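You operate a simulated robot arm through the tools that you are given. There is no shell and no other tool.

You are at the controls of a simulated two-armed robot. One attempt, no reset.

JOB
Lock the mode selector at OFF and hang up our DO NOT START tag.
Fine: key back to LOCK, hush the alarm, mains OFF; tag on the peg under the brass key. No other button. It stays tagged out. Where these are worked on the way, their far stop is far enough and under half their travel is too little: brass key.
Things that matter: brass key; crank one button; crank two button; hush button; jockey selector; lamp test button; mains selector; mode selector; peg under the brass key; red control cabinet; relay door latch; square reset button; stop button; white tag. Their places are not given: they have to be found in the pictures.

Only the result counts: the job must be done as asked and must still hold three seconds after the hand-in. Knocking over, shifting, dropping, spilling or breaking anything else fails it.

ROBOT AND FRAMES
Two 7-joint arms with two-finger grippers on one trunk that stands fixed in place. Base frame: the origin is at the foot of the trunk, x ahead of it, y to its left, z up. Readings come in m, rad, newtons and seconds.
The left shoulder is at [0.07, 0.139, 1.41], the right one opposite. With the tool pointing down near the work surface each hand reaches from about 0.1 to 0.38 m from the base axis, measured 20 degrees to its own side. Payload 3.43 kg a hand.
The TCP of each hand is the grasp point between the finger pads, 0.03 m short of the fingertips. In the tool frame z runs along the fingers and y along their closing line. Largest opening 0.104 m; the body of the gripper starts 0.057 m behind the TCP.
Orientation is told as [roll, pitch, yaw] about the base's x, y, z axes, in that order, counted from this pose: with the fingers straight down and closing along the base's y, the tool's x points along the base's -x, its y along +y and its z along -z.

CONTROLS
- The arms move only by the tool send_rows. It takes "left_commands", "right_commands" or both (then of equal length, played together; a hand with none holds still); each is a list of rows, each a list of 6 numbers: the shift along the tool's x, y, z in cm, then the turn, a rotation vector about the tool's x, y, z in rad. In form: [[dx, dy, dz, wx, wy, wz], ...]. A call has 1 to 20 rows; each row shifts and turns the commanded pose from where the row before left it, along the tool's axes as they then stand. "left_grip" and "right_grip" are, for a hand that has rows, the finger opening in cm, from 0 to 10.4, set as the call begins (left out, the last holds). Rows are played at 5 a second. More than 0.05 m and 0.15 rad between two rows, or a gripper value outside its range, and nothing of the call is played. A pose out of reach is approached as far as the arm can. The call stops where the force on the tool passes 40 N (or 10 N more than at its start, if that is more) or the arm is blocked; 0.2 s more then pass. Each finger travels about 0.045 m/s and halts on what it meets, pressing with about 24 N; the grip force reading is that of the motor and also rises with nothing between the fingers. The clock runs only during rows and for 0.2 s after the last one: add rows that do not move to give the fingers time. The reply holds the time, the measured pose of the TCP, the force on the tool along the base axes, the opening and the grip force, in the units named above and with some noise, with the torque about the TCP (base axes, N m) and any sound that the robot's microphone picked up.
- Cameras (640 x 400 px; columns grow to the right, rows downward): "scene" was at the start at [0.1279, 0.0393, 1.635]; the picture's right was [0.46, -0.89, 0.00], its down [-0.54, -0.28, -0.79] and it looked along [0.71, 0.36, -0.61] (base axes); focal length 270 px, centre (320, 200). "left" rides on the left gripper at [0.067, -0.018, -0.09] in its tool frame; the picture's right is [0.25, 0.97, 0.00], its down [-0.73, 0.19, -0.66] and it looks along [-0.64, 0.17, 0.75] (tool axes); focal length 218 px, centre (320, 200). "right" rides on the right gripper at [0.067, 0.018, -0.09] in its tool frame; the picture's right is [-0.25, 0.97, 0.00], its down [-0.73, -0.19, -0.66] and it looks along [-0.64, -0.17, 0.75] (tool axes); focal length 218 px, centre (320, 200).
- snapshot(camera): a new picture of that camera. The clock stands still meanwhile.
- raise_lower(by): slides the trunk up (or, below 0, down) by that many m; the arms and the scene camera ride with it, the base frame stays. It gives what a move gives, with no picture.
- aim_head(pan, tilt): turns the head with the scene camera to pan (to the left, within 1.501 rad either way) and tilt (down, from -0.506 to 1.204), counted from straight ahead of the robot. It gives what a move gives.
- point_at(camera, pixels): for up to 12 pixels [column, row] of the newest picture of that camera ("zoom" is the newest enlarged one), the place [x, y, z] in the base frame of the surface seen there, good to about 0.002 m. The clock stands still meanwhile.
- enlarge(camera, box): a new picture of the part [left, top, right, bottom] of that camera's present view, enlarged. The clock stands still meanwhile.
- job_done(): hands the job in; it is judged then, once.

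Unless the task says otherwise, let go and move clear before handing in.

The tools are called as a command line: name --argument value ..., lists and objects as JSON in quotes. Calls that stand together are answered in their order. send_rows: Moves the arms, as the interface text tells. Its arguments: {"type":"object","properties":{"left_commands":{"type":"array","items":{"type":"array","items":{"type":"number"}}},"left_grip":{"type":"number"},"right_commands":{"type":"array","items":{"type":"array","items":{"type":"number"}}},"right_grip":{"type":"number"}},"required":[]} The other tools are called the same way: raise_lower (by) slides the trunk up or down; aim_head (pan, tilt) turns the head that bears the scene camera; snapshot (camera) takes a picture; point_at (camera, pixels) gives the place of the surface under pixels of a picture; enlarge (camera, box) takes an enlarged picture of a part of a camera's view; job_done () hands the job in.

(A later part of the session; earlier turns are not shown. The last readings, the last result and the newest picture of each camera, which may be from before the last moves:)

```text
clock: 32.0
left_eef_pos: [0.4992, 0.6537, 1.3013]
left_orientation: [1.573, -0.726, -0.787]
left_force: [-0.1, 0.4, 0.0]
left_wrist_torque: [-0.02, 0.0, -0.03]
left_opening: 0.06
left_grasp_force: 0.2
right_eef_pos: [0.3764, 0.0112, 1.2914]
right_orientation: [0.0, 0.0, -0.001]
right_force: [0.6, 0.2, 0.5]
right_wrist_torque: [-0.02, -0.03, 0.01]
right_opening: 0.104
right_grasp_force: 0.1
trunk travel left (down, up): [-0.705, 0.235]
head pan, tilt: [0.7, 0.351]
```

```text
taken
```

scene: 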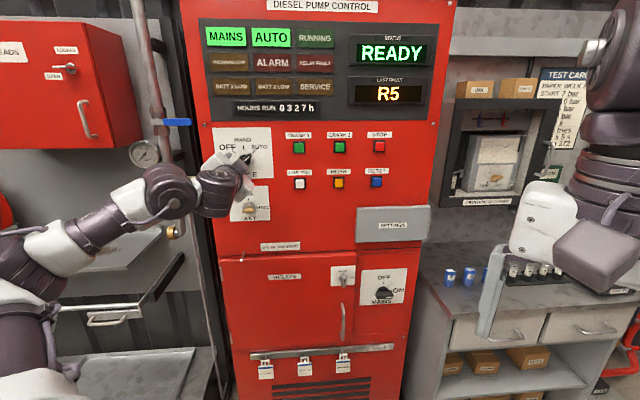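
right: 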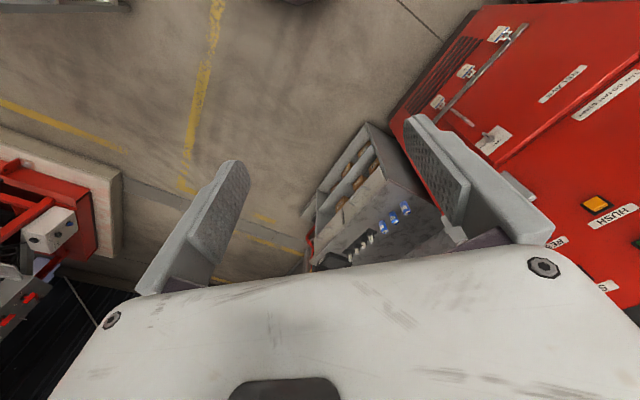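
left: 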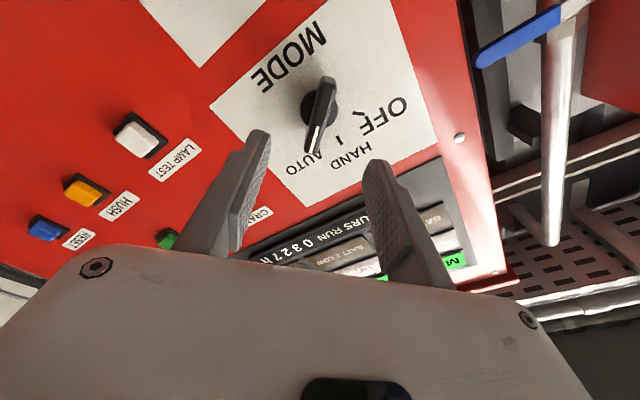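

The lever is aligned between the fingers (left picture 320,115). I'll advance 7 cm and close on it.

send_rows --left_commands '[[0, 0, 2, 0, 0, 0], [0, 0, 2, 0, 0, 0], [0, 0, 1.5, 0, 0, 0], [0, 0, 1.5, 0, 0, 0], [0, 0, 0, 0, 0, 0]]'

snapshot --camera "left"

send_rows --left_commands '[[0, 0, 0, 0, 0, 0], [0, 0, 0, 0, 0, 0], [0, 0, 0, 0, 0, 0], [0, 0, 0, 0, 0, 0], [0, 0, 0, 0, 0, 0]]' --left_grip 0

snapshot --camera "left"

```text
clock: 33.2
left_eef_pos: [0.5466, 0.7056, 1.3016]
left_orientation: [1.572, -0.724, -0.789]
left_force: [0.0, 0.0, 0.2]
left_wrist_torque: [0.01, 0.01, 0.01]
left_opening: 0.0597
left_grasp_force: 0.1
right_eef_pos: [0.3756, 0.0113, 1.2907]
right_orientation: [-0.001, 0.002, 0.001]
right_force: [-0.7, -0.7, -0.7]
right_wrist_torque: [0.01, -0.04, 0.01]
right_opening: 0.1043
right_grasp_force: 0.1
trunk travel left (down, up): [-0.705, 0.235]
head pan, tilt: [0.7, 0.351]
```

```text
taken
```

left: 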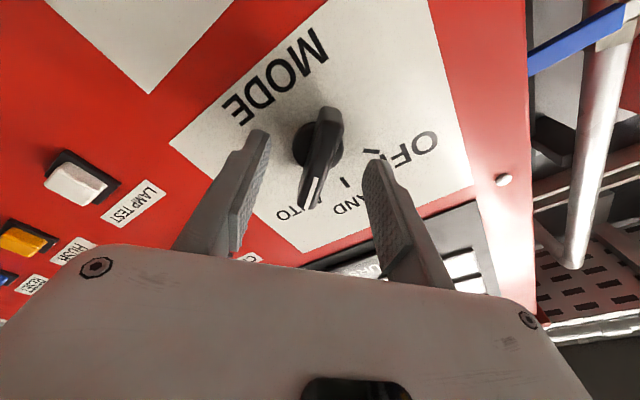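

```text
clock: 34.4
left_eef_pos: [0.5491, 0.7039, 1.2999]
left_orientation: [1.573, -0.721, -0.787]
left_force: [-1.7, -3.3, -3.7]
left_wrist_torque: [0.02, 0.03, -0.07]
left_opening: 0.0127
left_grasp_force: 44.6
right_eef_pos: [0.3757, 0.0121, 1.2897]
right_orientation: [0.0, -0.001, 0.0]
right_force: [-0.3, -0.1, 0.3]
right_wrist_torque: [0.01, -0.01, -0.01]
right_opening: 0.1041
right_grasp_force: 0.1
trunk travel left (down, up): [-0.705, 0.235]
head pan, tilt: [0.7, 0.351]
```

```text
taken
```

left: 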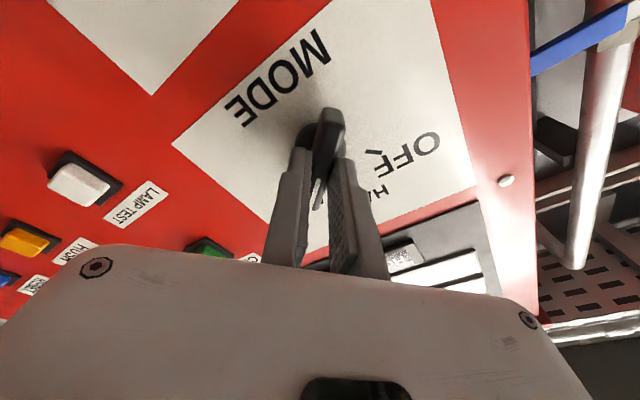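

The lever is gripped (12.7 mm, 45 N). I'll turn it counter-clockwise toward OFF.

send_rows --left_commands '[[0, 0, 0, 0, 0, -0.11], [0, 0, 0, 0, 0, -0.11], [0, 0, 0, 0, 0, -0.11], [0, 0, 0, 0, 0, -0.11], [0, 0, 0, 0, 0, -0.11], [0, 0, 0, 0, 0, -0.11], [0, 0, 0, 0, 0, -0.11], [0, 0, 0, 0, 0, -0.11], [0, 0, 0, 0, 0, -0.11], [0, 0, 0, 0, 0, -0.11], [0, 0, 0, 0, 0, -0.11], [0, 0, 0, 0, 0, -0.11], [0, 0, 0, 0, 0, -0.11], [0, 0, 0, 0, 0, -0.11], [0, 0, 0, 0, 0, -0.11], [0, 0, 0, 0, 0, 0]]'

snapshot --camera "left"

snapshot --camera "scene"

```text
clock: 37.8
left_eef_pos: [0.5501, 0.7056, 1.2994]
left_orientation: [-1.568, -0.767, 2.352]
left_force: [-10.1, -14.5, -25.5]
left_wrist_torque: [-0.19, 0.13, 0.24]
left_opening: 0.0125
left_grasp_force: 45.0
right_eef_pos: [0.3763, 0.0113, 1.2904]
right_orientation: [-0.001, 0.003, 0.0]
right_force: [-0.4, 0.2, -0.7]
right_wrist_torque: [0.0, 0.0, 0.0]
right_opening: 0.1039
right_grasp_force: 0.1
trunk travel left (down, up): [-0.705, 0.235]
head pan, tilt: [0.7, 0.351]
```

```text
taken
```

left: 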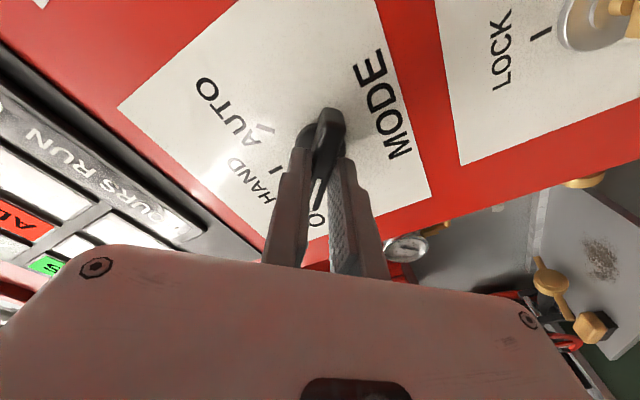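

```text
taken
```

scene: 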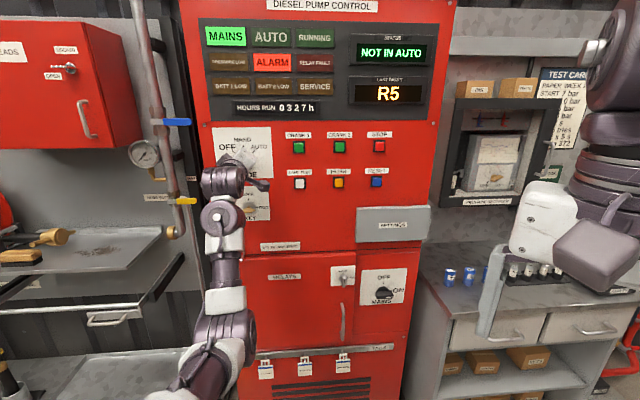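

AUTO has gone dark, ALARM lit and status reads NOT IN AUTO; I've turned about 94°, and there is ~25 N of side load. I'll relieve that a little and turn a bit further to the OFF stop.

send_rows --left_commands '[[0.15, 0.15, -0.2, 0, 0, 0], [0, 0, 0, 0, 0, -0.04], [0, 0, 0, 0, 0, -0.04], [0, 0, 0, 0, 0, 0]]'

snapshot --camera "left"

```text
clock: 38.8
left_eef_pos: [0.5488, 0.7036, 1.3004]
left_orientation: [-1.577, -0.688, 2.358]
left_force: [10.5, 7.4, 5.4]
left_wrist_torque: [-0.26, 0.3, -0.43]
left_opening: 0.0129
left_grasp_force: 45.2
right_eef_pos: [0.3787, 0.0122, 1.2897]
right_orientation: [-0.002, 0.001, 0.0]
right_force: [-0.5, 0.6, 0.1]
right_wrist_torque: [0.01, -0.02, 0.03]
right_opening: 0.104
right_grasp_force: 0.2
trunk travel left (down, up): [-0.705, 0.235]
head pan, tilt: [0.7, 0.351]
```

```text
taken
```

left: 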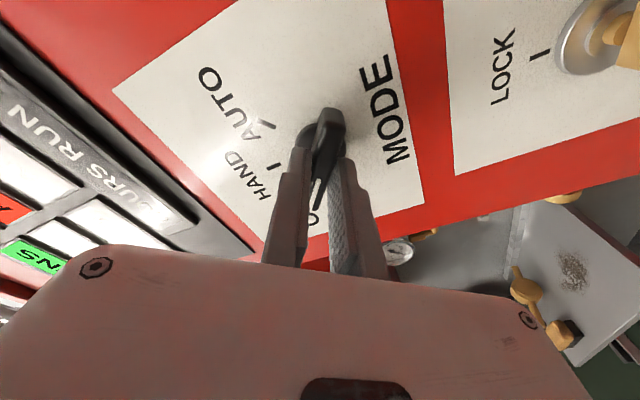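

Turned about 99° with almost no resisting torque yet; I'll turn a touch more to feel the stop.

send_rows --left_commands '[[0, 0, 0, 0, 0, -0.04], [0, 0, 0, 0, 0, -0.04], [0, 0, 0, 0, 0, 0]]'

enlarge --camera "scene" --box '[200, 120, 280, 220]'

```text
clock: 39.6
left_eef_pos: [0.5487, 0.7031, 1.2991]
left_orientation: [-1.576, -0.609, 2.357]
left_force: [13.9, 12.3, 14.5]
left_wrist_torque: [0.82, 0.63, 0.4]
left_opening: 0.0134
left_grasp_force: 45.0
right_eef_pos: [0.3772, 0.0119, 1.2898]
right_orientation: [0.0, 0.001, 0.0]
right_force: [-0.4, -0.5, -0.9]
right_wrist_torque: [-0.01, 0.0, 0.03]
right_opening: 0.1039
right_grasp_force: 0.1
trunk travel left (down, up): [-0.705, 0.235]
head pan, tilt: [0.7, 0.351]
```

```text
4.00 times, centred on (240, 170) of scene
```

zoom: 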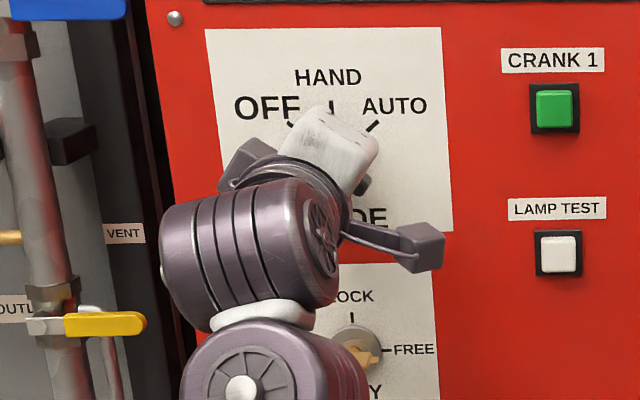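

Torque jumped to ~1 N·m: that's the OFF stop. I'll ease back, open and retreat to look.

send_rows --left_commands '[[0, 0, 0, 0, 0, 0.06], [0, 0, 0, 0, 0, 0]]'

send_rows --left_commands '[[0, 0, 0, 0, 0, 0], [0, 0, 0, 0, 0, 0], [0, 0, 0, 0, 0, 0], [0, 0, -2, 0, 0, 0], [0, 0, -2, 0, 0, 0], [0, 0, -3, 0, 0, 0], [0, 0, 0, 0, 0, 0]]' --left_grip 6

snapshot --camera "left"

snapshot --camera "scene"

```text
clock: 40.2
left_eef_pos: [0.5481, 0.7035, 1.3009]
left_orientation: [-1.572, -0.668, 2.356]
left_force: [16.9, 14.9, 19.0]
left_wrist_torque: [0.02, -0.02, -0.21]
left_opening: 0.0129
left_grasp_force: 45.0
right_eef_pos: [0.378, 0.0126, 1.2908]
right_orientation: [-0.003, 0.002, 0.001]
right_force: [-0.3, -0.2, 0.0]
right_wrist_torque: [-0.04, 0.0, 0.0]
right_opening: 0.1037
right_grasp_force: 0.1
trunk travel left (down, up): [-0.705, 0.235]
head pan, tilt: [0.7, 0.351]
```

```text
clock: 41.8
left_eef_pos: [0.4971, 0.653, 1.299]
left_orientation: [-1.57, -0.667, 2.355]
left_force: [0.4, 0.2, 0.1]
left_wrist_torque: [-0.01, 0.01, -0.02]
left_opening: 0.0602
left_grasp_force: 0.1
right_eef_pos: [0.3759, 0.0115, 1.2906]
right_orientation: [0.0, 0.0, 0.0]
right_force: [-0.6, 0.3, -0.5]
right_wrist_torque: [-0.02, 0.01, -0.02]
right_opening: 0.1037
right_grasp_force: 0.1
trunk travel left (down, up): [-0.705, 0.235]
head pan, tilt: [0.7, 0.351]
```

```text
taken
```

left: 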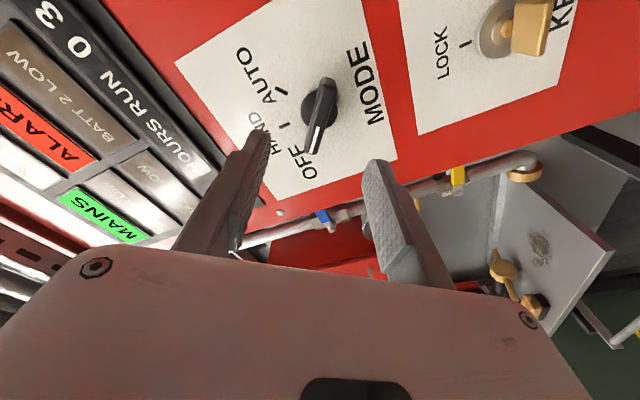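

```text
taken
```

scene: 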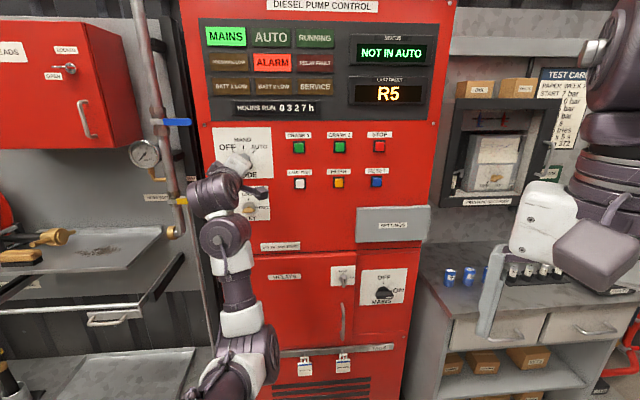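

Mode points at OFF, ALARM is lit and the key is still at FREE. I'll rotate the hand back to the horizontal-key orientation at this standoff.

send_rows --left_commands '[[0, 0, 0, 0, 0, 0.138], [0, 0, 0, 0, 0, 0.138], [0, 0, 0, 0, 0, 0.138], [0, 0, 0, 0, 0, 0.138], [0, 0, 0, 0, 0, 0.138], [0, 0, 0, 0, 0, 0.138], [0, 0, 0, 0, 0, 0.138], [0, 0, 0, 0, 0, 0.138], [0, 0, 0, 0, 0, 0.138], [0, 0, 0, 0, 0, 0.138], [0, 0, 0, 0, 0, 0.138], [0, 0, 0, 0, 0, 0.138], [0, 0, 0, 0, 0, 0.138], [0, 0, 0, 0, 0, 0.138], [0, 0, 0, 0, 0, 0.138], [0, 0, 0, 0, 0, 0.138], [0, 0, 0, 0, 0, 0.138], [0, 0, 0, 0, 0, 0.138], [0, 0, 0, 0, 0, 0]]'

```text
clock: 45.8
left_eef_pos: [0.4974, 0.6525, 1.2991]
left_orientation: [1.571, 0.015, -0.786]
left_force: [0.5, 0.1, 0.2]
left_wrist_torque: [-0.01, 0.03, -0.01]
left_opening: 0.0599
left_grasp_force: 0.0
right_eef_pos: [0.376, 0.0111, 1.2925]
right_orientation: [0.002, 0.0, 0.001]
right_force: [-0.3, -0.6, 0.4]
right_wrist_torque: [0.0, -0.03, -0.04]
right_opening: 0.1039
right_grasp_force: 0.0
trunk travel left (down, up): [-0.705, 0.235]
head pan, tilt: [0.7, 0.351]
```

Orientation is good. Descending 14.8 cm to key height.

send_rows --left_commands '[[0, -3, 0, 0, 0, 0], [0, -3, 0, 0, 0, 0], [0, -3, 0, 0, 0, 0], [0, -3, 0, 0, 0, 0], [0, -2.8, 0, 0, 0, 0], [0, 0, 0, 0, 0, 0]]'

snapshot --camera "left"

snapshot --camera "scene"

```text
clock: 47.2
left_eef_pos: [0.4971, 0.6543, 1.1523]
left_orientation: [1.574, 0.011, -0.787]
left_force: [0.0, 0.3, 0.4]
left_wrist_torque: [0.01, -0.02, -0.02]
left_opening: 0.0599
left_grasp_force: 0.0
right_eef_pos: [0.3764, 0.0114, 1.2902]
right_orientation: [0.001, 0.0, 0.0]
right_force: [0.7, -0.7, -0.5]
right_wrist_torque: [0.0, 0.0, 0.01]
right_opening: 0.1038
right_grasp_force: 0.1
trunk travel left (down, up): [-0.705, 0.235]
head pan, tilt: [0.7, 0.351]
```

```text
taken
```

left: 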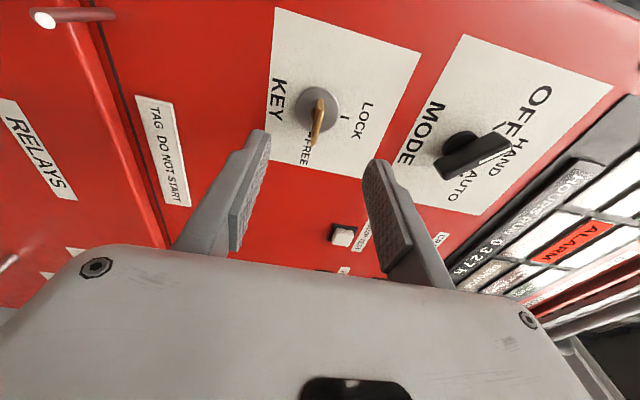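

```text
taken
```

scene: 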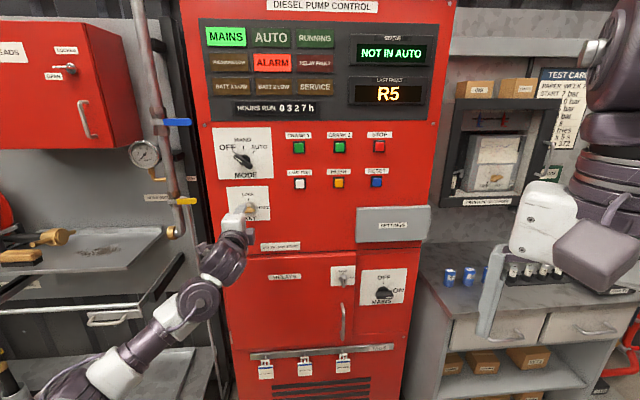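

The key sits between the fingers as before (left picture 318,115). Advance 7.1 cm and close.

send_rows --left_commands '[[-0.15, 0, 2, 0, 0, 0], [0, 0, 2, 0, 0, 0], [0, 0, 1.6, 0, 0, 0], [0, 0, 1.5, 0, 0, 0], [0, 0, 0, 0, 0, 0]]'

send_rows --left_commands '[[0, 0, 0, 0, 0, 0], [0, 0, 0, 0, 0, 0], [0, 0, 0, 0, 0, 0], [0, 0, 0, 0, 0, 0], [0, 0, 0, 0, 0, 0]]' --left_grip 0

snapshot --camera "left"

```text
clock: 48.4
left_eef_pos: [0.549, 0.7044, 1.1523]
left_orientation: [1.573, 0.012, -0.788]
left_force: [0.4, 0.0, 0.1]
left_wrist_torque: [0.04, -0.01, -0.01]
left_opening: 0.0598
left_grasp_force: 0.1
right_eef_pos: [0.3757, 0.0109, 1.2912]
right_orientation: [-0.001, 0.0, 0.001]
right_force: [0.0, 0.3, 0.3]
right_wrist_torque: [-0.02, 0.0, -0.02]
right_opening: 0.1043
right_grasp_force: 0.0
trunk travel left (down, up): [-0.705, 0.235]
head pan, tilt: [0.7, 0.351]
```

```text
clock: 49.6
left_eef_pos: [0.5492, 0.7037, 1.1496]
left_orientation: [1.569, 0.011, -0.787]
left_force: [-5.0, -4.9, -9.9]
left_wrist_torque: [-0.37, -0.37, -0.12]
left_opening: 0.0061
left_grasp_force: 39.4
right_eef_pos: [0.3761, 0.0119, 1.2914]
right_orientation: [0.0, 0.001, 0.0]
right_force: [-0.9, 0.4, -0.2]
right_wrist_torque: [-0.02, 0.01, 0.0]
right_opening: 0.1041
right_grasp_force: 0.1
trunk travel left (down, up): [-0.705, 0.235]
head pan, tilt: [0.7, 0.351]
```

```text
taken
```

left: 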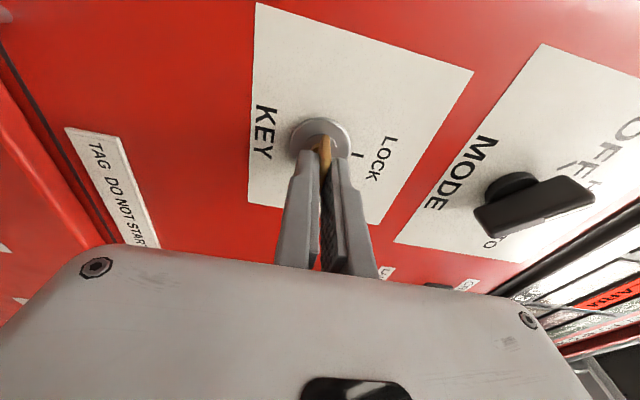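

Gripped again. I'll turn it counter-clockwise to LOCK, slightly past 90° to meet the stop.

send_rows --left_commands '[[0, -0.1, 0, 0, 0, -0.1], [0, 0, 0, 0, 0, -0.1], [0, 0, 0, 0, 0, -0.1], [0, 0, 0, 0, 0, -0.1], [0, 0, 0, 0, 0, -0.1], [0, 0, 0, 0, 0, -0.1], [0, 0, 0, 0, 0, -0.1], [0, 0, 0, 0, 0, -0.1], [0, 0, 0, 0, 0, -0.1], [0, 0, 0, 0, 0, -0.1], [0, 0, 0, 0, 0, -0.1], [0, 0, 0, 0, 0, -0.1], [0, 0, 0, 0, 0, -0.1], [0, 0, 0, 0, 0, -0.1], [0, 0, 0, 0, 0, -0.1], [0, 0, 0, 0, 0, -0.1], [0, 0, 0, 0, 0, -0.05], [0, 0, 0, 0, 0, 0]]'

snapshot --camera "left"

```text
clock: 53.4
left_eef_pos: [0.548, 0.7046, 1.1514]
left_orientation: [-1.58, -1.502, 2.365]
left_force: [4.3, 3.4, 2.8]
left_wrist_torque: [0.2, 1.06, 0.35]
left_opening: 0.0059
left_grasp_force: 39.6
right_eef_pos: [0.3773, 0.0118, 1.2904]
right_orientation: [0.0, 0.001, -0.001]
right_force: [-0.2, 0.4, 0.3]
right_wrist_torque: [0.02, -0.02, 0.0]
right_opening: 0.104
right_grasp_force: 0.0
trunk travel left (down, up): [-0.705, 0.235]
head pan, tilt: [0.7, 0.351]
```

```text
taken
```

left: 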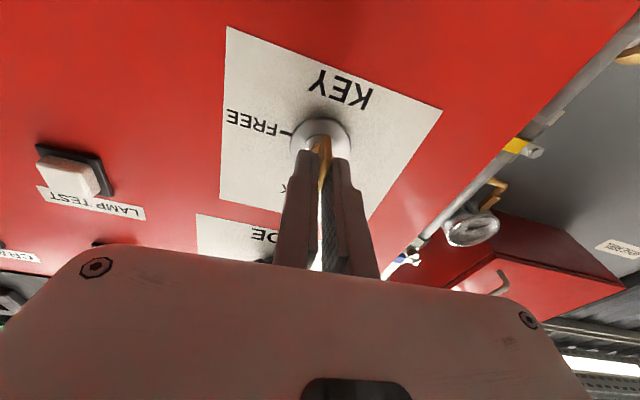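

Torque ~0.9 N·m past vertical: LOCK stop reached. Ease, open, retreat and check.

send_rows --left_commands '[[0, 0, 0, 0, 0, 0.07], [0, 0, 0, 0, 0, 0]]'

send_rows --left_commands '[[0, 0, 0, 0, 0, 0], [0, 0, 0, 0, 0, 0], [0, 0, 0, 0, 0, 0], [0, 0, -2, 0, 0, 0], [0, 0, -2, 0, 0, 0], [0, 0, -3, 0, 0, 0], [0, 0, 0, 0, 0, 0]]' --left_grip 6

snapshot --camera "left"

snapshot --camera "scene"

```text
clock: 54.0
left_eef_pos: [0.5483, 0.7045, 1.1506]
left_orientation: [2.152, -1.567, -1.369]
left_force: [6.2, 6.4, 5.1]
left_wrist_torque: [-0.49, 0.43, 0.09]
left_opening: 0.0059
left_grasp_force: 39.1
right_eef_pos: [0.3772, 0.0124, 1.2909]
right_orientation: [0.0, 0.002, -0.001]
right_force: [-0.1, -0.1, 0.1]
right_wrist_torque: [0.01, 0.04, -0.02]
right_opening: 0.1041
right_grasp_force: 0.1
trunk travel left (down, up): [-0.705, 0.235]
head pan, tilt: [0.7, 0.351]
```

```text
clock: 55.6
left_eef_pos: [0.4982, 0.6529, 1.1514]
left_orientation: [1.867, -1.57, -1.081]
left_force: [0.5, -0.5, -0.6]
left_wrist_torque: [0.0, 0.04, 0.03]
left_opening: 0.06
left_grasp_force: 0.0
right_eef_pos: [0.3757, 0.0129, 1.2916]
right_orientation: [0.0, -0.001, 0.0]
right_force: [0.2, -0.4, -0.5]
right_wrist_torque: [-0.02, -0.01, 0.02]
right_opening: 0.1039
right_grasp_force: 0.0
trunk travel left (down, up): [-0.705, 0.235]
head pan, tilt: [0.7, 0.351]
```

```text
taken
```

left: 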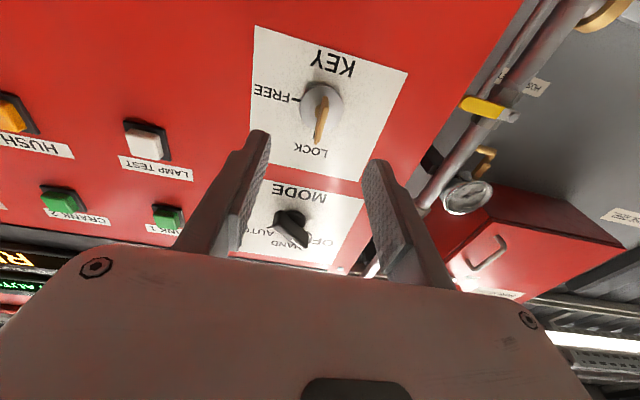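

```text
taken
```

scene: 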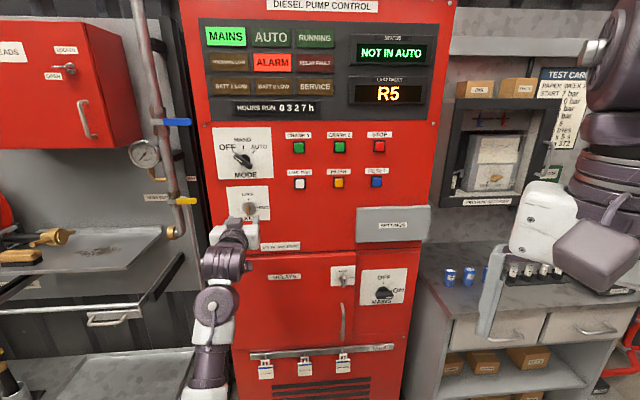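

Key back at LOCK, mode OFF. Now I'll measure the HUSH button and the MAINS knob from the scene.

enlarge --camera "scene" --box '[280, 160, 400, 200]'

point_at --camera "scene" --pixels '[[338, 183], [336, 181], [341, 185], [345, 177], [300, 184], [376, 182], [340, 147], [320, 185]]'

enlarge --camera "scene" --box '[350, 260, 420, 315]'

```text
5.33 times, centred on (340, 180) of scene
```

zoom: 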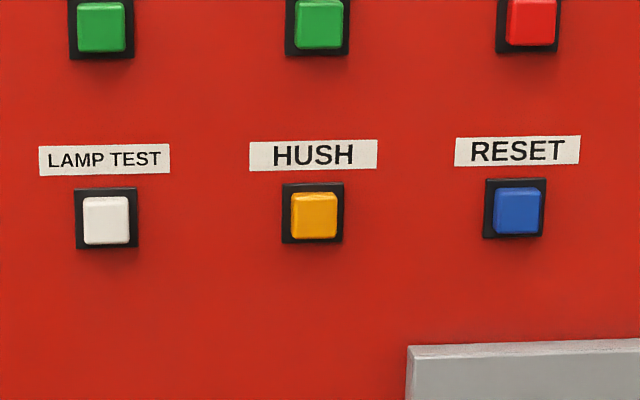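

```text
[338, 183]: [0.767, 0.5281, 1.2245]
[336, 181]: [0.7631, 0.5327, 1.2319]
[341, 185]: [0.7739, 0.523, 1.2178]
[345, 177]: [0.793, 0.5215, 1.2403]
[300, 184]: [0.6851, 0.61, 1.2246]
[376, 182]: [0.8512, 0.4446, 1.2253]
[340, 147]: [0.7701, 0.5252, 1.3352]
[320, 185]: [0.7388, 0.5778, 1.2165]
```

```text
7.27 times, centred on (385, 288) of scene
```

zoom: 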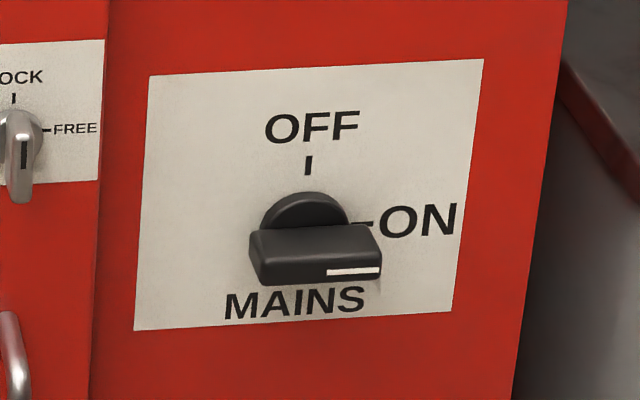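

HUSH centre is at about u=0.1715, z=1.225, cap front n=0.916. I'll close the fingers and travel right and up in front of it, at a safe standoff.

send_rows --left_commands '[[-0.74, -2.81, 0, 0, 0, 0], [-0.74, -2.81, 0, 0, 0, 0], [-0.74, -2.81, 0, 0, 0, 0], [-0.74, -2.81, 0, 0, 0, 0], [-0.74, -2.81, 0, 0, 0, 0], [-0.74, -2.81, 0, 0, 0, 0], [-0.74, -2.81, 0, 0, 0, 0], [-0.74, -2.81, 0, 0, 0, 0], [-0.74, -2.81, 0, 0, 0, 0], [-0.74, -2.81, 0, 0, 0, 0], [0, 0, 0, 0, 0, 0]]' --left_grip 0

snapshot --camera "left"

snapshot --camera "scene"

```text
clock: 58.0
left_eef_pos: [0.6953, 0.4548, 1.2261]
left_orientation: [2.088, -1.568, -1.304]
left_force: [0.1, -0.4, -0.7]
left_wrist_torque: [0.0, 0.01, -0.01]
left_opening: 0.0
left_grasp_force: 23.6
right_eef_pos: [0.3748, 0.013, 1.2898]
right_orientation: [0.001, 0.0, 0.001]
right_force: [0.3, -0.3, 0.1]
right_wrist_torque: [0.0, -0.02, -0.04]
right_opening: 0.104
right_grasp_force: 0.0
trunk travel left (down, up): [-0.705, 0.235]
head pan, tilt: [0.7, 0.351]
```

```text
taken
```

left: 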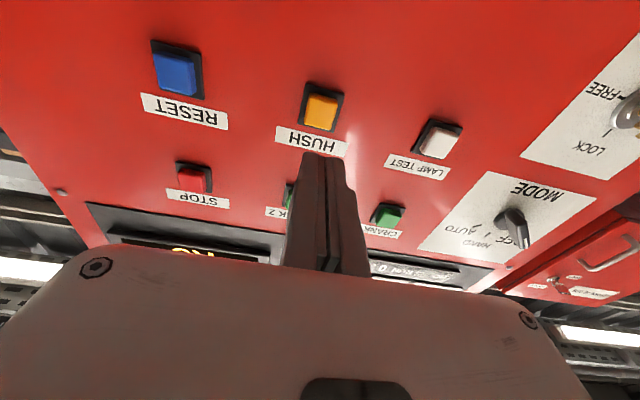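

```text
taken
```

scene: 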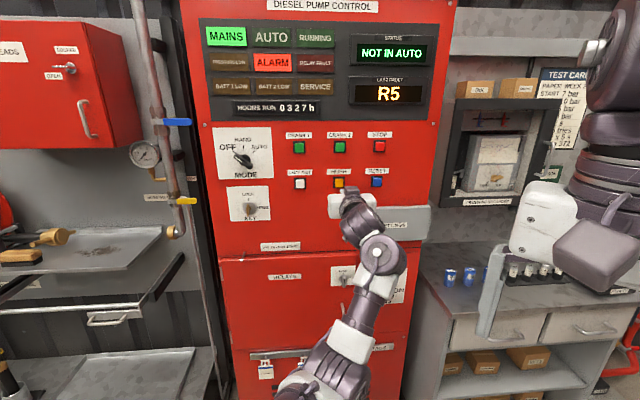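

HUSH is straight ahead (left picture 321,111). I'll measure it from this closer camera too.

point_at --camera "left" --pixels '[[321, 111], [308, 110], [335, 112], [322, 97], [318, 126], [300, 105]]'

```text
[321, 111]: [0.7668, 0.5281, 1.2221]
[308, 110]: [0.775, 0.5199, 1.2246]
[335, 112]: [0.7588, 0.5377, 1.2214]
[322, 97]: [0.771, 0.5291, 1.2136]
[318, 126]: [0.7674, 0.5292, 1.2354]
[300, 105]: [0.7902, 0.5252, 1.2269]
```

Centre is u≈0.169, z≈1.2245, front n=0.9157; the tips have 7.2 cm to go. I'll approach and press in small steps.

send_rows --left_commands '[[0.15, 0, 2, 0, 0, 0], [0, 0, 2, 0, 0, 0], [0, 0, 2, 0, 0, 0], [0, 0, 0.8, 0, 0, 0], [0, 0, 0.3, 0, 0, 0], [0, 0, 0.2, 0, 0, 0], [0, 0, 0.2, 0, 0, 0], [0, 0, 0.2, 0, 0, 0], [0, 0, 0, 0, 0, 0]]'

snapshot --camera "left"

enlarge --camera "scene" --box '[190, 0, 450, 200]'

```text
clock: 60.0
left_eef_pos: [0.7507, 0.5091, 1.2237]
left_orientation: [2.013, -1.567, -1.228]
left_force: [-0.4, -0.1, -0.5]
left_wrist_torque: [0.02, 0.01, -0.01]
left_opening: 0.0002
left_grasp_force: 23.9
right_eef_pos: [0.3754, 0.0118, 1.2902]
right_orientation: [-0.001, 0.0, 0.0]
right_force: [0.6, -0.1, 0.0]
right_wrist_torque: [0.01, 0.01, 0.0]
right_opening: 0.104
right_grasp_force: 0.0
trunk travel left (down, up): [-0.705, 0.235]
head pan, tilt: [0.7, 0.351]
```

```text
taken
```

left: 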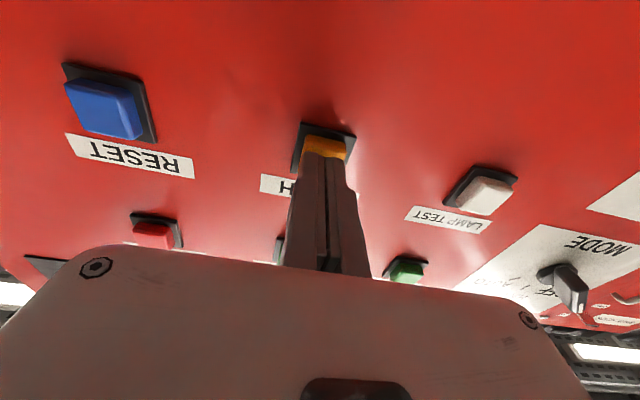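

```text
2.00 times, centred on (320, 100) of scene
```

zoom: 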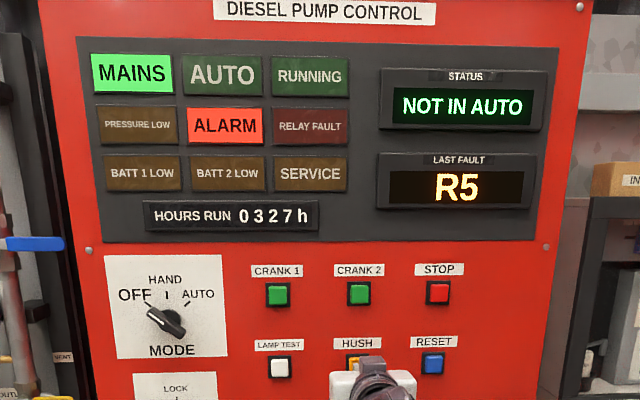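

No force yet with the TCP at n=0.891. I'll press on in 1–2 mm steps.

send_rows --left_commands '[[0, 0, 0.15, 0, 0, 0], [0, 0, 0.15, 0, 0, 0], [0, 0, 0.15, 0, 0, 0], [0, 0, 0, 0, 0, 0]]'

snapshot --camera "left"

enlarge --camera "scene" --box '[190, 0, 450, 200]'

```text
clock: 61.0
left_eef_pos: [0.7531, 0.5131, 1.2232]
left_orientation: [2.033, -1.568, -1.247]
left_force: [0.3, -0.8, 0.1]
left_wrist_torque: [-0.01, -0.04, -0.02]
left_opening: 0.006
left_grasp_force: 34.7
right_eef_pos: [0.3768, 0.0125, 1.2912]
right_orientation: [0.001, 0.0, 0.0]
right_force: [-1.5, -0.2, 0.3]
right_wrist_torque: [0.0, 0.01, -0.01]
right_opening: 0.104
right_grasp_force: 0.0
trunk travel left (down, up): [-0.705, 0.235]
head pan, tilt: [0.7, 0.351]
```

```text
taken
```

left: 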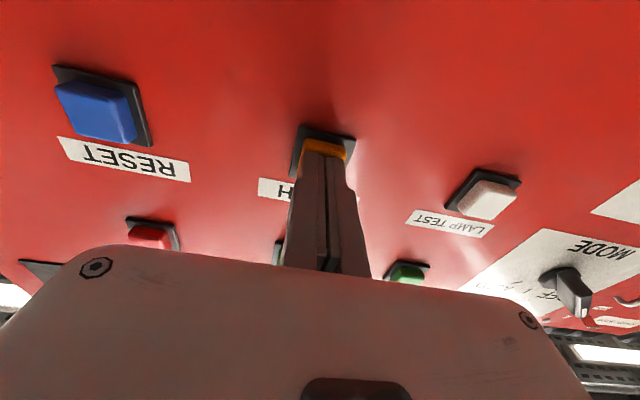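

```text
2.00 times, centred on (320, 100) of scene
```

zoom: 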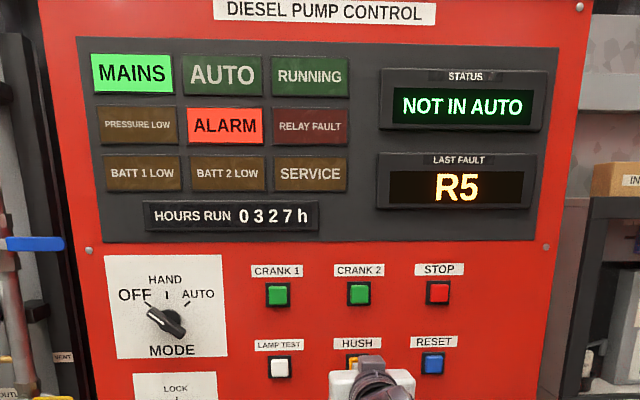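

The opening reading jumped to 6 mm with still no push force, so contact is just starting. A little further in.

send_rows --left_commands '[[0, 0, 0.1, 0, 0, 0], [0, 0, 0.1, 0, 0, 0], [0, 0, 0, 0, 0, 0]]'

enlarge --camera "left" --box '[260, 100, 390, 280]'

enlarge --camera "scene" --box '[190, 0, 450, 200]'

```text
clock: 61.8
left_eef_pos: [0.7558, 0.5136, 1.2229]
left_orientation: [1.963, -1.568, -1.179]
left_force: [-1.2, -1.2, -0.8]
left_wrist_torque: [-0.02, -0.01, 0.0]
left_opening: 0.0058
left_grasp_force: 34.8
right_eef_pos: [0.3753, 0.0112, 1.2904]
right_orientation: [0.001, 0.001, -0.001]
right_force: [-1.2, -0.8, -0.4]
right_wrist_torque: [0.01, 0.0, -0.01]
right_opening: 0.1038
right_grasp_force: 0.1
trunk travel left (down, up): [-0.705, 0.235]
head pan, tilt: [0.7, 0.351]
```

```text
2.22 times, centred on (325, 190) of left
```

zoom: 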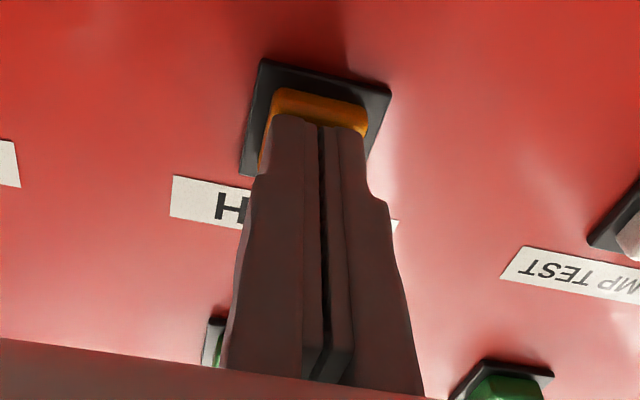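

```text
2.00 times, centred on (320, 100) of scene
```

zoom: 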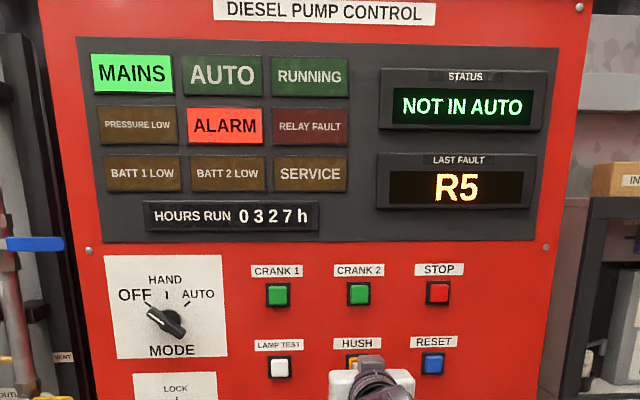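

Only ~2 N of force so far and the ALARM lamp is unchanged. I'll press until it bottoms out.

send_rows --left_commands '[[0, 0, 0.1, 0, 0, 0], [0, 0, 0.1, 0, 0, 0], [0, 0, 0, 0, 0, 0]]'

enlarge --camera "scene" --box '[190, 0, 450, 200]'

```text
clock: 62.6
left_eef_pos: [0.7575, 0.5155, 1.2237]
left_orientation: [2.143, -1.567, -1.359]
left_force: [-1.9, -2.0, -1.2]
left_wrist_torque: [-0.03, 0.02, 0.02]
left_opening: 0.0061
left_grasp_force: 34.6
right_eef_pos: [0.3759, 0.0111, 1.2912]
right_orientation: [0.0, 0.001, 0.0]
right_force: [-0.2, 0.4, 0.6]
right_wrist_torque: [0.0, -0.03, -0.02]
right_opening: 0.104
right_grasp_force: 0.2
trunk travel left (down, up): [-0.705, 0.235]
head pan, tilt: [0.7, 0.351]
heard: click
```

```text
2.00 times, centred on (320, 100) of scene
```

zoom: 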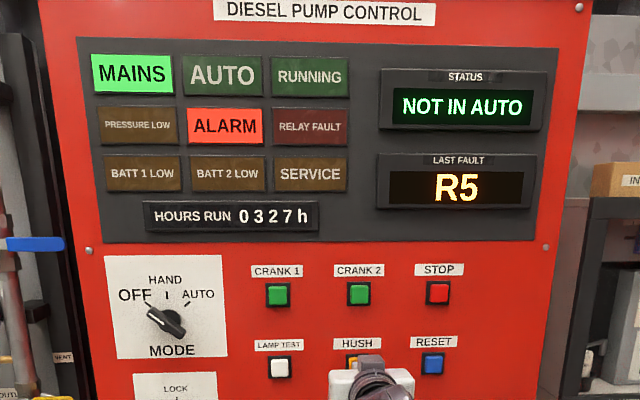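

I heard a click: the button actuated. I'll withdraw and see whether ALARM goes out.

send_rows --left_commands '[[0, 0, -1, 0, 0, 0], [0, 0, -2, 0, 0, 0], [0, 0, -2, 0, 0, 0], [0, 0, -3, 0, 0, 0], [0, 0, 0, 0, 0, 0]]'

snapshot --camera "left"

enlarge --camera "scene" --box '[190, 0, 450, 200]'

```text
clock: 63.8
left_eef_pos: [0.7011, 0.4587, 1.2213]
left_orientation: [1.947, -1.568, -1.164]
left_force: [0.3, 0.4, -0.9]
left_wrist_torque: [0.0, 0.02, 0.03]
left_opening: 0.0
left_grasp_force: 34.9
right_eef_pos: [0.3764, 0.0119, 1.2895]
right_orientation: [0.0, -0.002, 0.0]
right_force: [0.3, 0.4, 0.8]
right_wrist_torque: [-0.03, 0.01, 0.0]
right_opening: 0.1043
right_grasp_force: 0.0
trunk travel left (down, up): [-0.705, 0.235]
head pan, tilt: [0.7, 0.351]
```

```text
taken
```

left: 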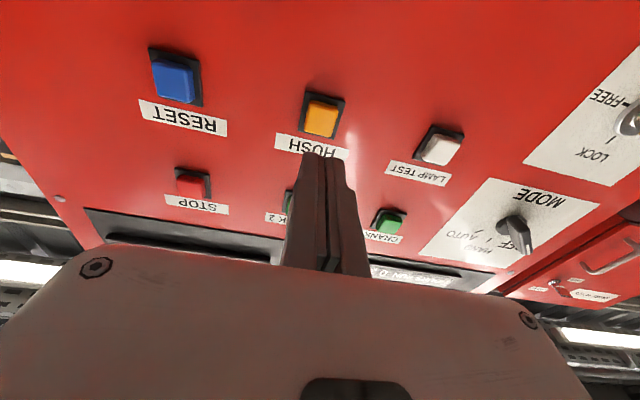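

```text
2.00 times, centred on (320, 100) of scene
```

zoom: 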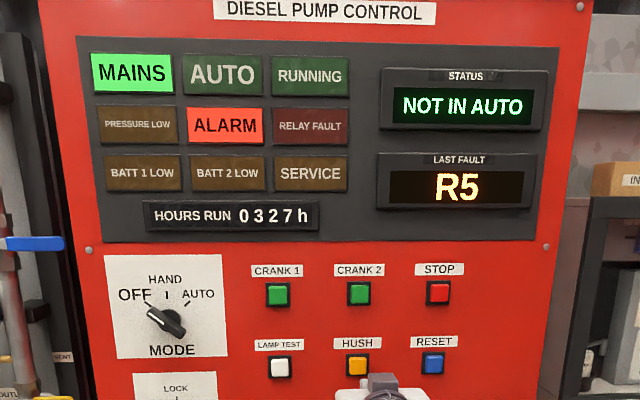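

HUSH clicked and sprang back; the ALARM lamp stays lit while the mode is not in AUTO. Next is MAINS, lower down; I'll check where the elbow sits before lowering the trunk.

snapshot --camera "scene"

point_at --camera "scene" --pixels '[[340, 330], [320, 380], [300, 395], [375, 260], [355, 210], [360, 300], [370, 225], [385, 292], [405, 290], [343, 270]]'

```text
taken
```

scene: 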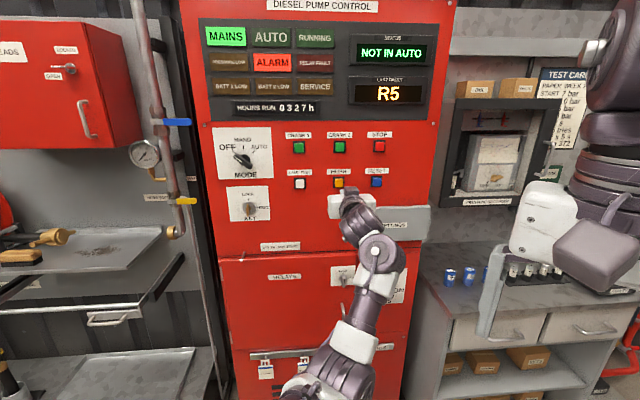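

```text
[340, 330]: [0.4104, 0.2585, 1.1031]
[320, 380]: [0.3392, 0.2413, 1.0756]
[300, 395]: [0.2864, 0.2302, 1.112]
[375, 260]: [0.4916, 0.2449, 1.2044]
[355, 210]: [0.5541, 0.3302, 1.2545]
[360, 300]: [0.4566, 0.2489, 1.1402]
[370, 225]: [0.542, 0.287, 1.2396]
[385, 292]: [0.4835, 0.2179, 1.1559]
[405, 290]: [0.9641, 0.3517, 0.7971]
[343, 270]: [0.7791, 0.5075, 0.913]
```

The arm is well clear toward the robot. I'll check the bench at right against the right hand before lowering.

point_at --camera "scene" --pixels '[[440, 310], [460, 318], [450, 275], [560, 330], [620, 330], [490, 320], [540, 395], [550, 230], [600, 290], [520, 300]]'

snapshot --camera "right"

```text
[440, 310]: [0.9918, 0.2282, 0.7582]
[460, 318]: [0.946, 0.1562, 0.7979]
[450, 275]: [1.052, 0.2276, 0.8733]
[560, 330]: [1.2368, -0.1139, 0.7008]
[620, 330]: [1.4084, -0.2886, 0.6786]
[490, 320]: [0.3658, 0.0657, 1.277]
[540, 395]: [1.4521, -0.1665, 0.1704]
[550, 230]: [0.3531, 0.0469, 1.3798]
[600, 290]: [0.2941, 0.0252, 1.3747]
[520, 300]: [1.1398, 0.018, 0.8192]
```

```text
taken
```

right: 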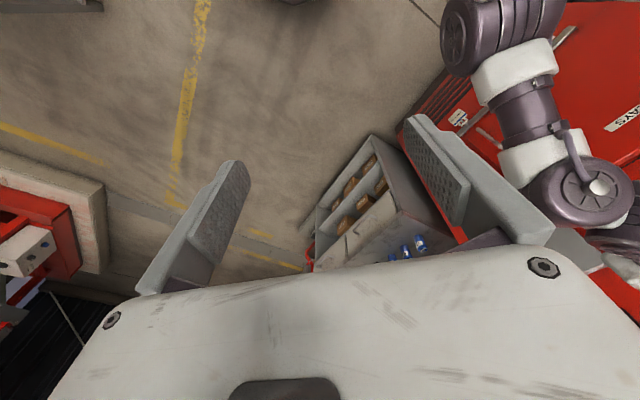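

The bench is far off. I'll move the idle right hand 16 cm to the right to leave room, then lower the trunk 0.35 m.

send_rows --right_commands '[[0, -4, 0, 0, 0, 0], [0, -4, 0, 0, 0, 0], [0, -4, 0, 0, 0, 0], [0, -4, 0, 0, 0, 0], [0, 0, 0, 0, 0, 0]]'

raise_lower --by -0.35

snapshot --camera "scene"

snapshot --camera "left"

```text
clock: 65.0
left_eef_pos: [0.6993, 0.4593, 1.2221]
left_orientation: [2.098, -1.569, -1.314]
left_force: [-1.0, -1.0, -0.2]
left_wrist_torque: [-0.01, -0.02, -0.04]
left_opening: 0.0
left_grasp_force: 34.6
right_eef_pos: [0.3614, -0.1127, 1.2557]
right_orientation: [0.001, -0.001, -0.001]
right_force: [-0.1, 0.6, -0.6]
right_wrist_torque: [0.02, -0.01, 0.01]
right_opening: 0.1041
right_grasp_force: 0.0
right hand out of reach, approached as far as the arm can: row 3, 4
trunk travel left (down, up): [-0.705, 0.235]
head pan, tilt: [0.7, 0.351]
```

```text
clock: 68.4
left_eef_pos: [0.7008, 0.4581, 0.8717]
left_orientation: [2.062, -1.567, -1.279]
left_force: [-1.1, -0.2, -0.2]
left_wrist_torque: [-0.04, -0.03, 0.0]
left_opening: 0.0
left_grasp_force: 34.8
right_eef_pos: [0.3618, -0.1133, 0.9043]
right_orientation: [0.001, 0.001, -0.001]
right_force: [-0.3, -0.4, 0.5]
right_wrist_torque: [0.01, -0.01, -0.03]
right_opening: 0.1042
right_grasp_force: 0.0
trunk travel left (down, up): [-0.355, 0.585]
head pan, tilt: [0.7, 0.351]
```

```text
taken
```

scene: 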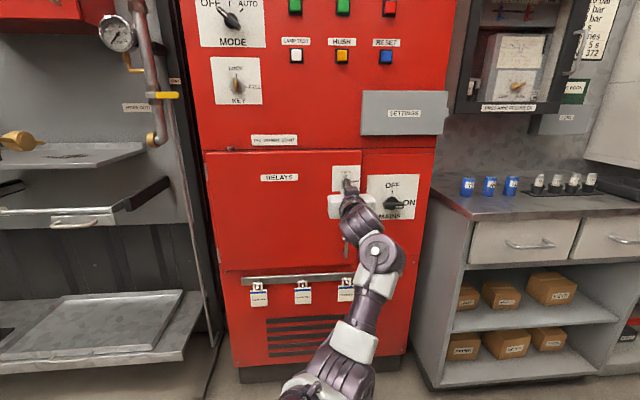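

```text
taken
```

left: 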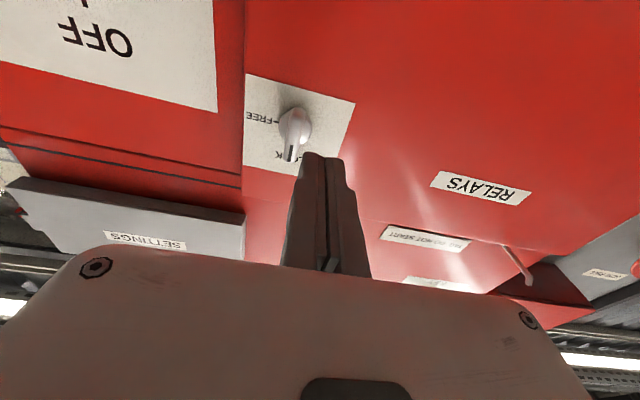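

MAINS is in clear view (scene 392,203). I'll zoom in and measure it.

enlarge --camera "scene" --box '[360, 170, 425, 225]'

point_at --camera "scene" --pixels '[[393, 206], [386, 206], [401, 204], [393, 199], [393, 193], [375, 190], [410, 215], [345, 186], [346, 245], [340, 260], [330, 170], [425, 180]]'

```text
7.27 times, centred on (392, 198) of scene
```

zoom: 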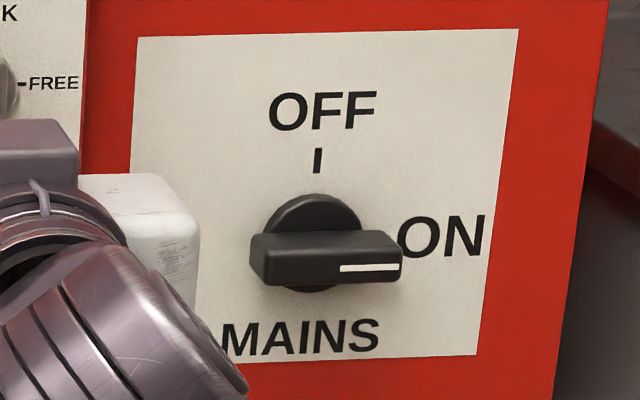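

```text
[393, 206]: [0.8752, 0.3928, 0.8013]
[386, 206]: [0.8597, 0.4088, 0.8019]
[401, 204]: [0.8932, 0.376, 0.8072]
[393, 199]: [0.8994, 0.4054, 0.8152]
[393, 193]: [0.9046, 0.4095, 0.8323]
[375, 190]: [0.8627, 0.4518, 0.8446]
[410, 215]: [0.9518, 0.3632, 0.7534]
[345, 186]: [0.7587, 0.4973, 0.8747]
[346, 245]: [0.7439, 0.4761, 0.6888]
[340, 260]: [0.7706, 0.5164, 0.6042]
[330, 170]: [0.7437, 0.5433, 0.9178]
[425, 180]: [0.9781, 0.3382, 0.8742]
```

MAINS axis: u≈0.343, z≈0.803, lever front n=0.897, lying horizontally at ON. I'll back off 1.5 cm to stay clear of the relay latch, move across, then turn the fingers vertical-closing.

send_rows --left_commands '[[0, 0, -1.5, 0, 0, 0], [1.15, -2.86, 0, 0, 0, 0], [1.15, -2.86, 0, 0, 0, 0], [1.15, -2.86, 0, 0, 0, 0], [1.15, -2.86, 0, 0, 0, 0], [1.15, -2.86, 0, 0, 0, 0], [1.15, -2.86, 0, 0, 0, 0], [0, 0, 0, 0, 0, 0.143], [0, 0, 0, 0, 0, 0.143], [0, 0, 0, 0, 0, 0.143], [0, 0, 0, 0, 0, 0.143], [0, 0, 0, 0, 0, 0.143], [0, 0, 0, 0, 0, 0.143], [0, 0, 0, 0, 0, 0.143], [0, 0, 0, 0, 0, 0.143], [0, 0, 0, 0, 0, 0.143], [0, 0, 0, 0, 0, 0.143], [0, 0, 0, 0, 0, 0.141], [0, 0, 0, 0, 0, 0]]' --left_grip 6

snapshot --camera "scene"

snapshot --camera "left"

```text
clock: 72.4
left_eef_pos: [0.8104, 0.3264, 0.8016]
left_orientation: [1.571, 0.005, -0.787]
left_force: [-0.1, 0.3, 0.5]
left_wrist_torque: [-0.02, -0.02, -0.01]
left_opening: 0.0599
left_grasp_force: 0.1
right_eef_pos: [0.3614, -0.1131, 0.905]
right_orientation: [0.001, -0.001, -0.001]
right_force: [0.0, -0.6, 1.4]
right_wrist_torque: [-0.01, -0.01, -0.01]
right_opening: 0.104
right_grasp_force: 0.0
trunk travel left (down, up): [-0.355, 0.585]
head pan, tilt: [0.7, 0.351]
```

```text
taken
```

scene: 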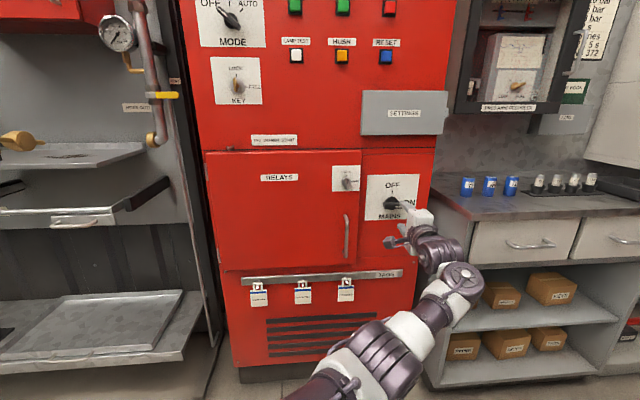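

```text
taken
```

left: 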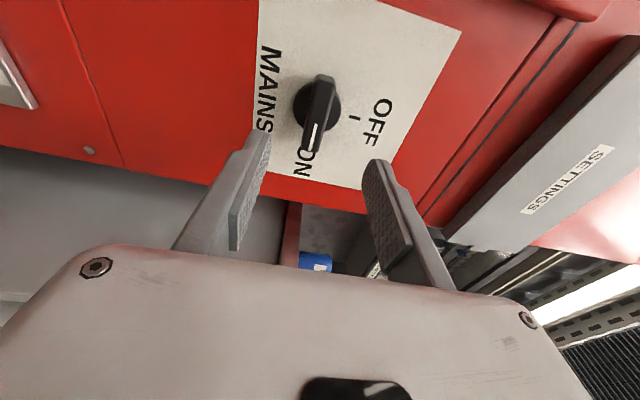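

Lined up with MAINS (u=0.342, z=0.802). Advance 8.1 cm, then close.

send_rows --left_commands '[[0, 0, 2, 0, 0, 0], [0, 0, 2, 0, 0, 0], [0, 0, 2, 0, 0, 0], [0, 0, 2.1, 0, 0, 0], [0, 0, 0, 0, 0, 0]]'

snapshot --camera "left"

```text
clock: 73.6
left_eef_pos: [0.8389, 0.3544, 0.8018]
left_orientation: [1.573, 0.002, -0.787]
left_force: [-0.2, 0.0, -0.4]
left_wrist_torque: [-0.01, -0.02, 0.02]
left_opening: 0.0601
left_grasp_force: 0.1
left hand out of reach, approached as far as the arm can: row 3, 4
right_eef_pos: [0.3604, -0.1116, 0.9054]
right_orientation: [0.001, -0.001, -0.002]
right_force: [-0.1, 0.2, 0.1]
right_wrist_torque: [-0.02, -0.04, 0.02]
right_opening: 0.1041
right_grasp_force: 0.1
trunk travel left (down, up): [-0.355, 0.585]
head pan, tilt: [0.7, 0.351]
```

```text
taken
```

left: 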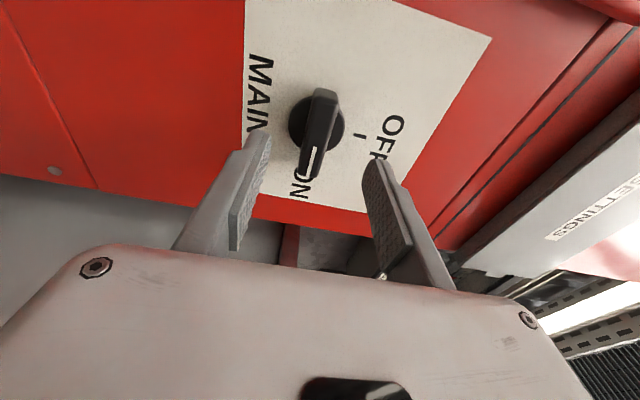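

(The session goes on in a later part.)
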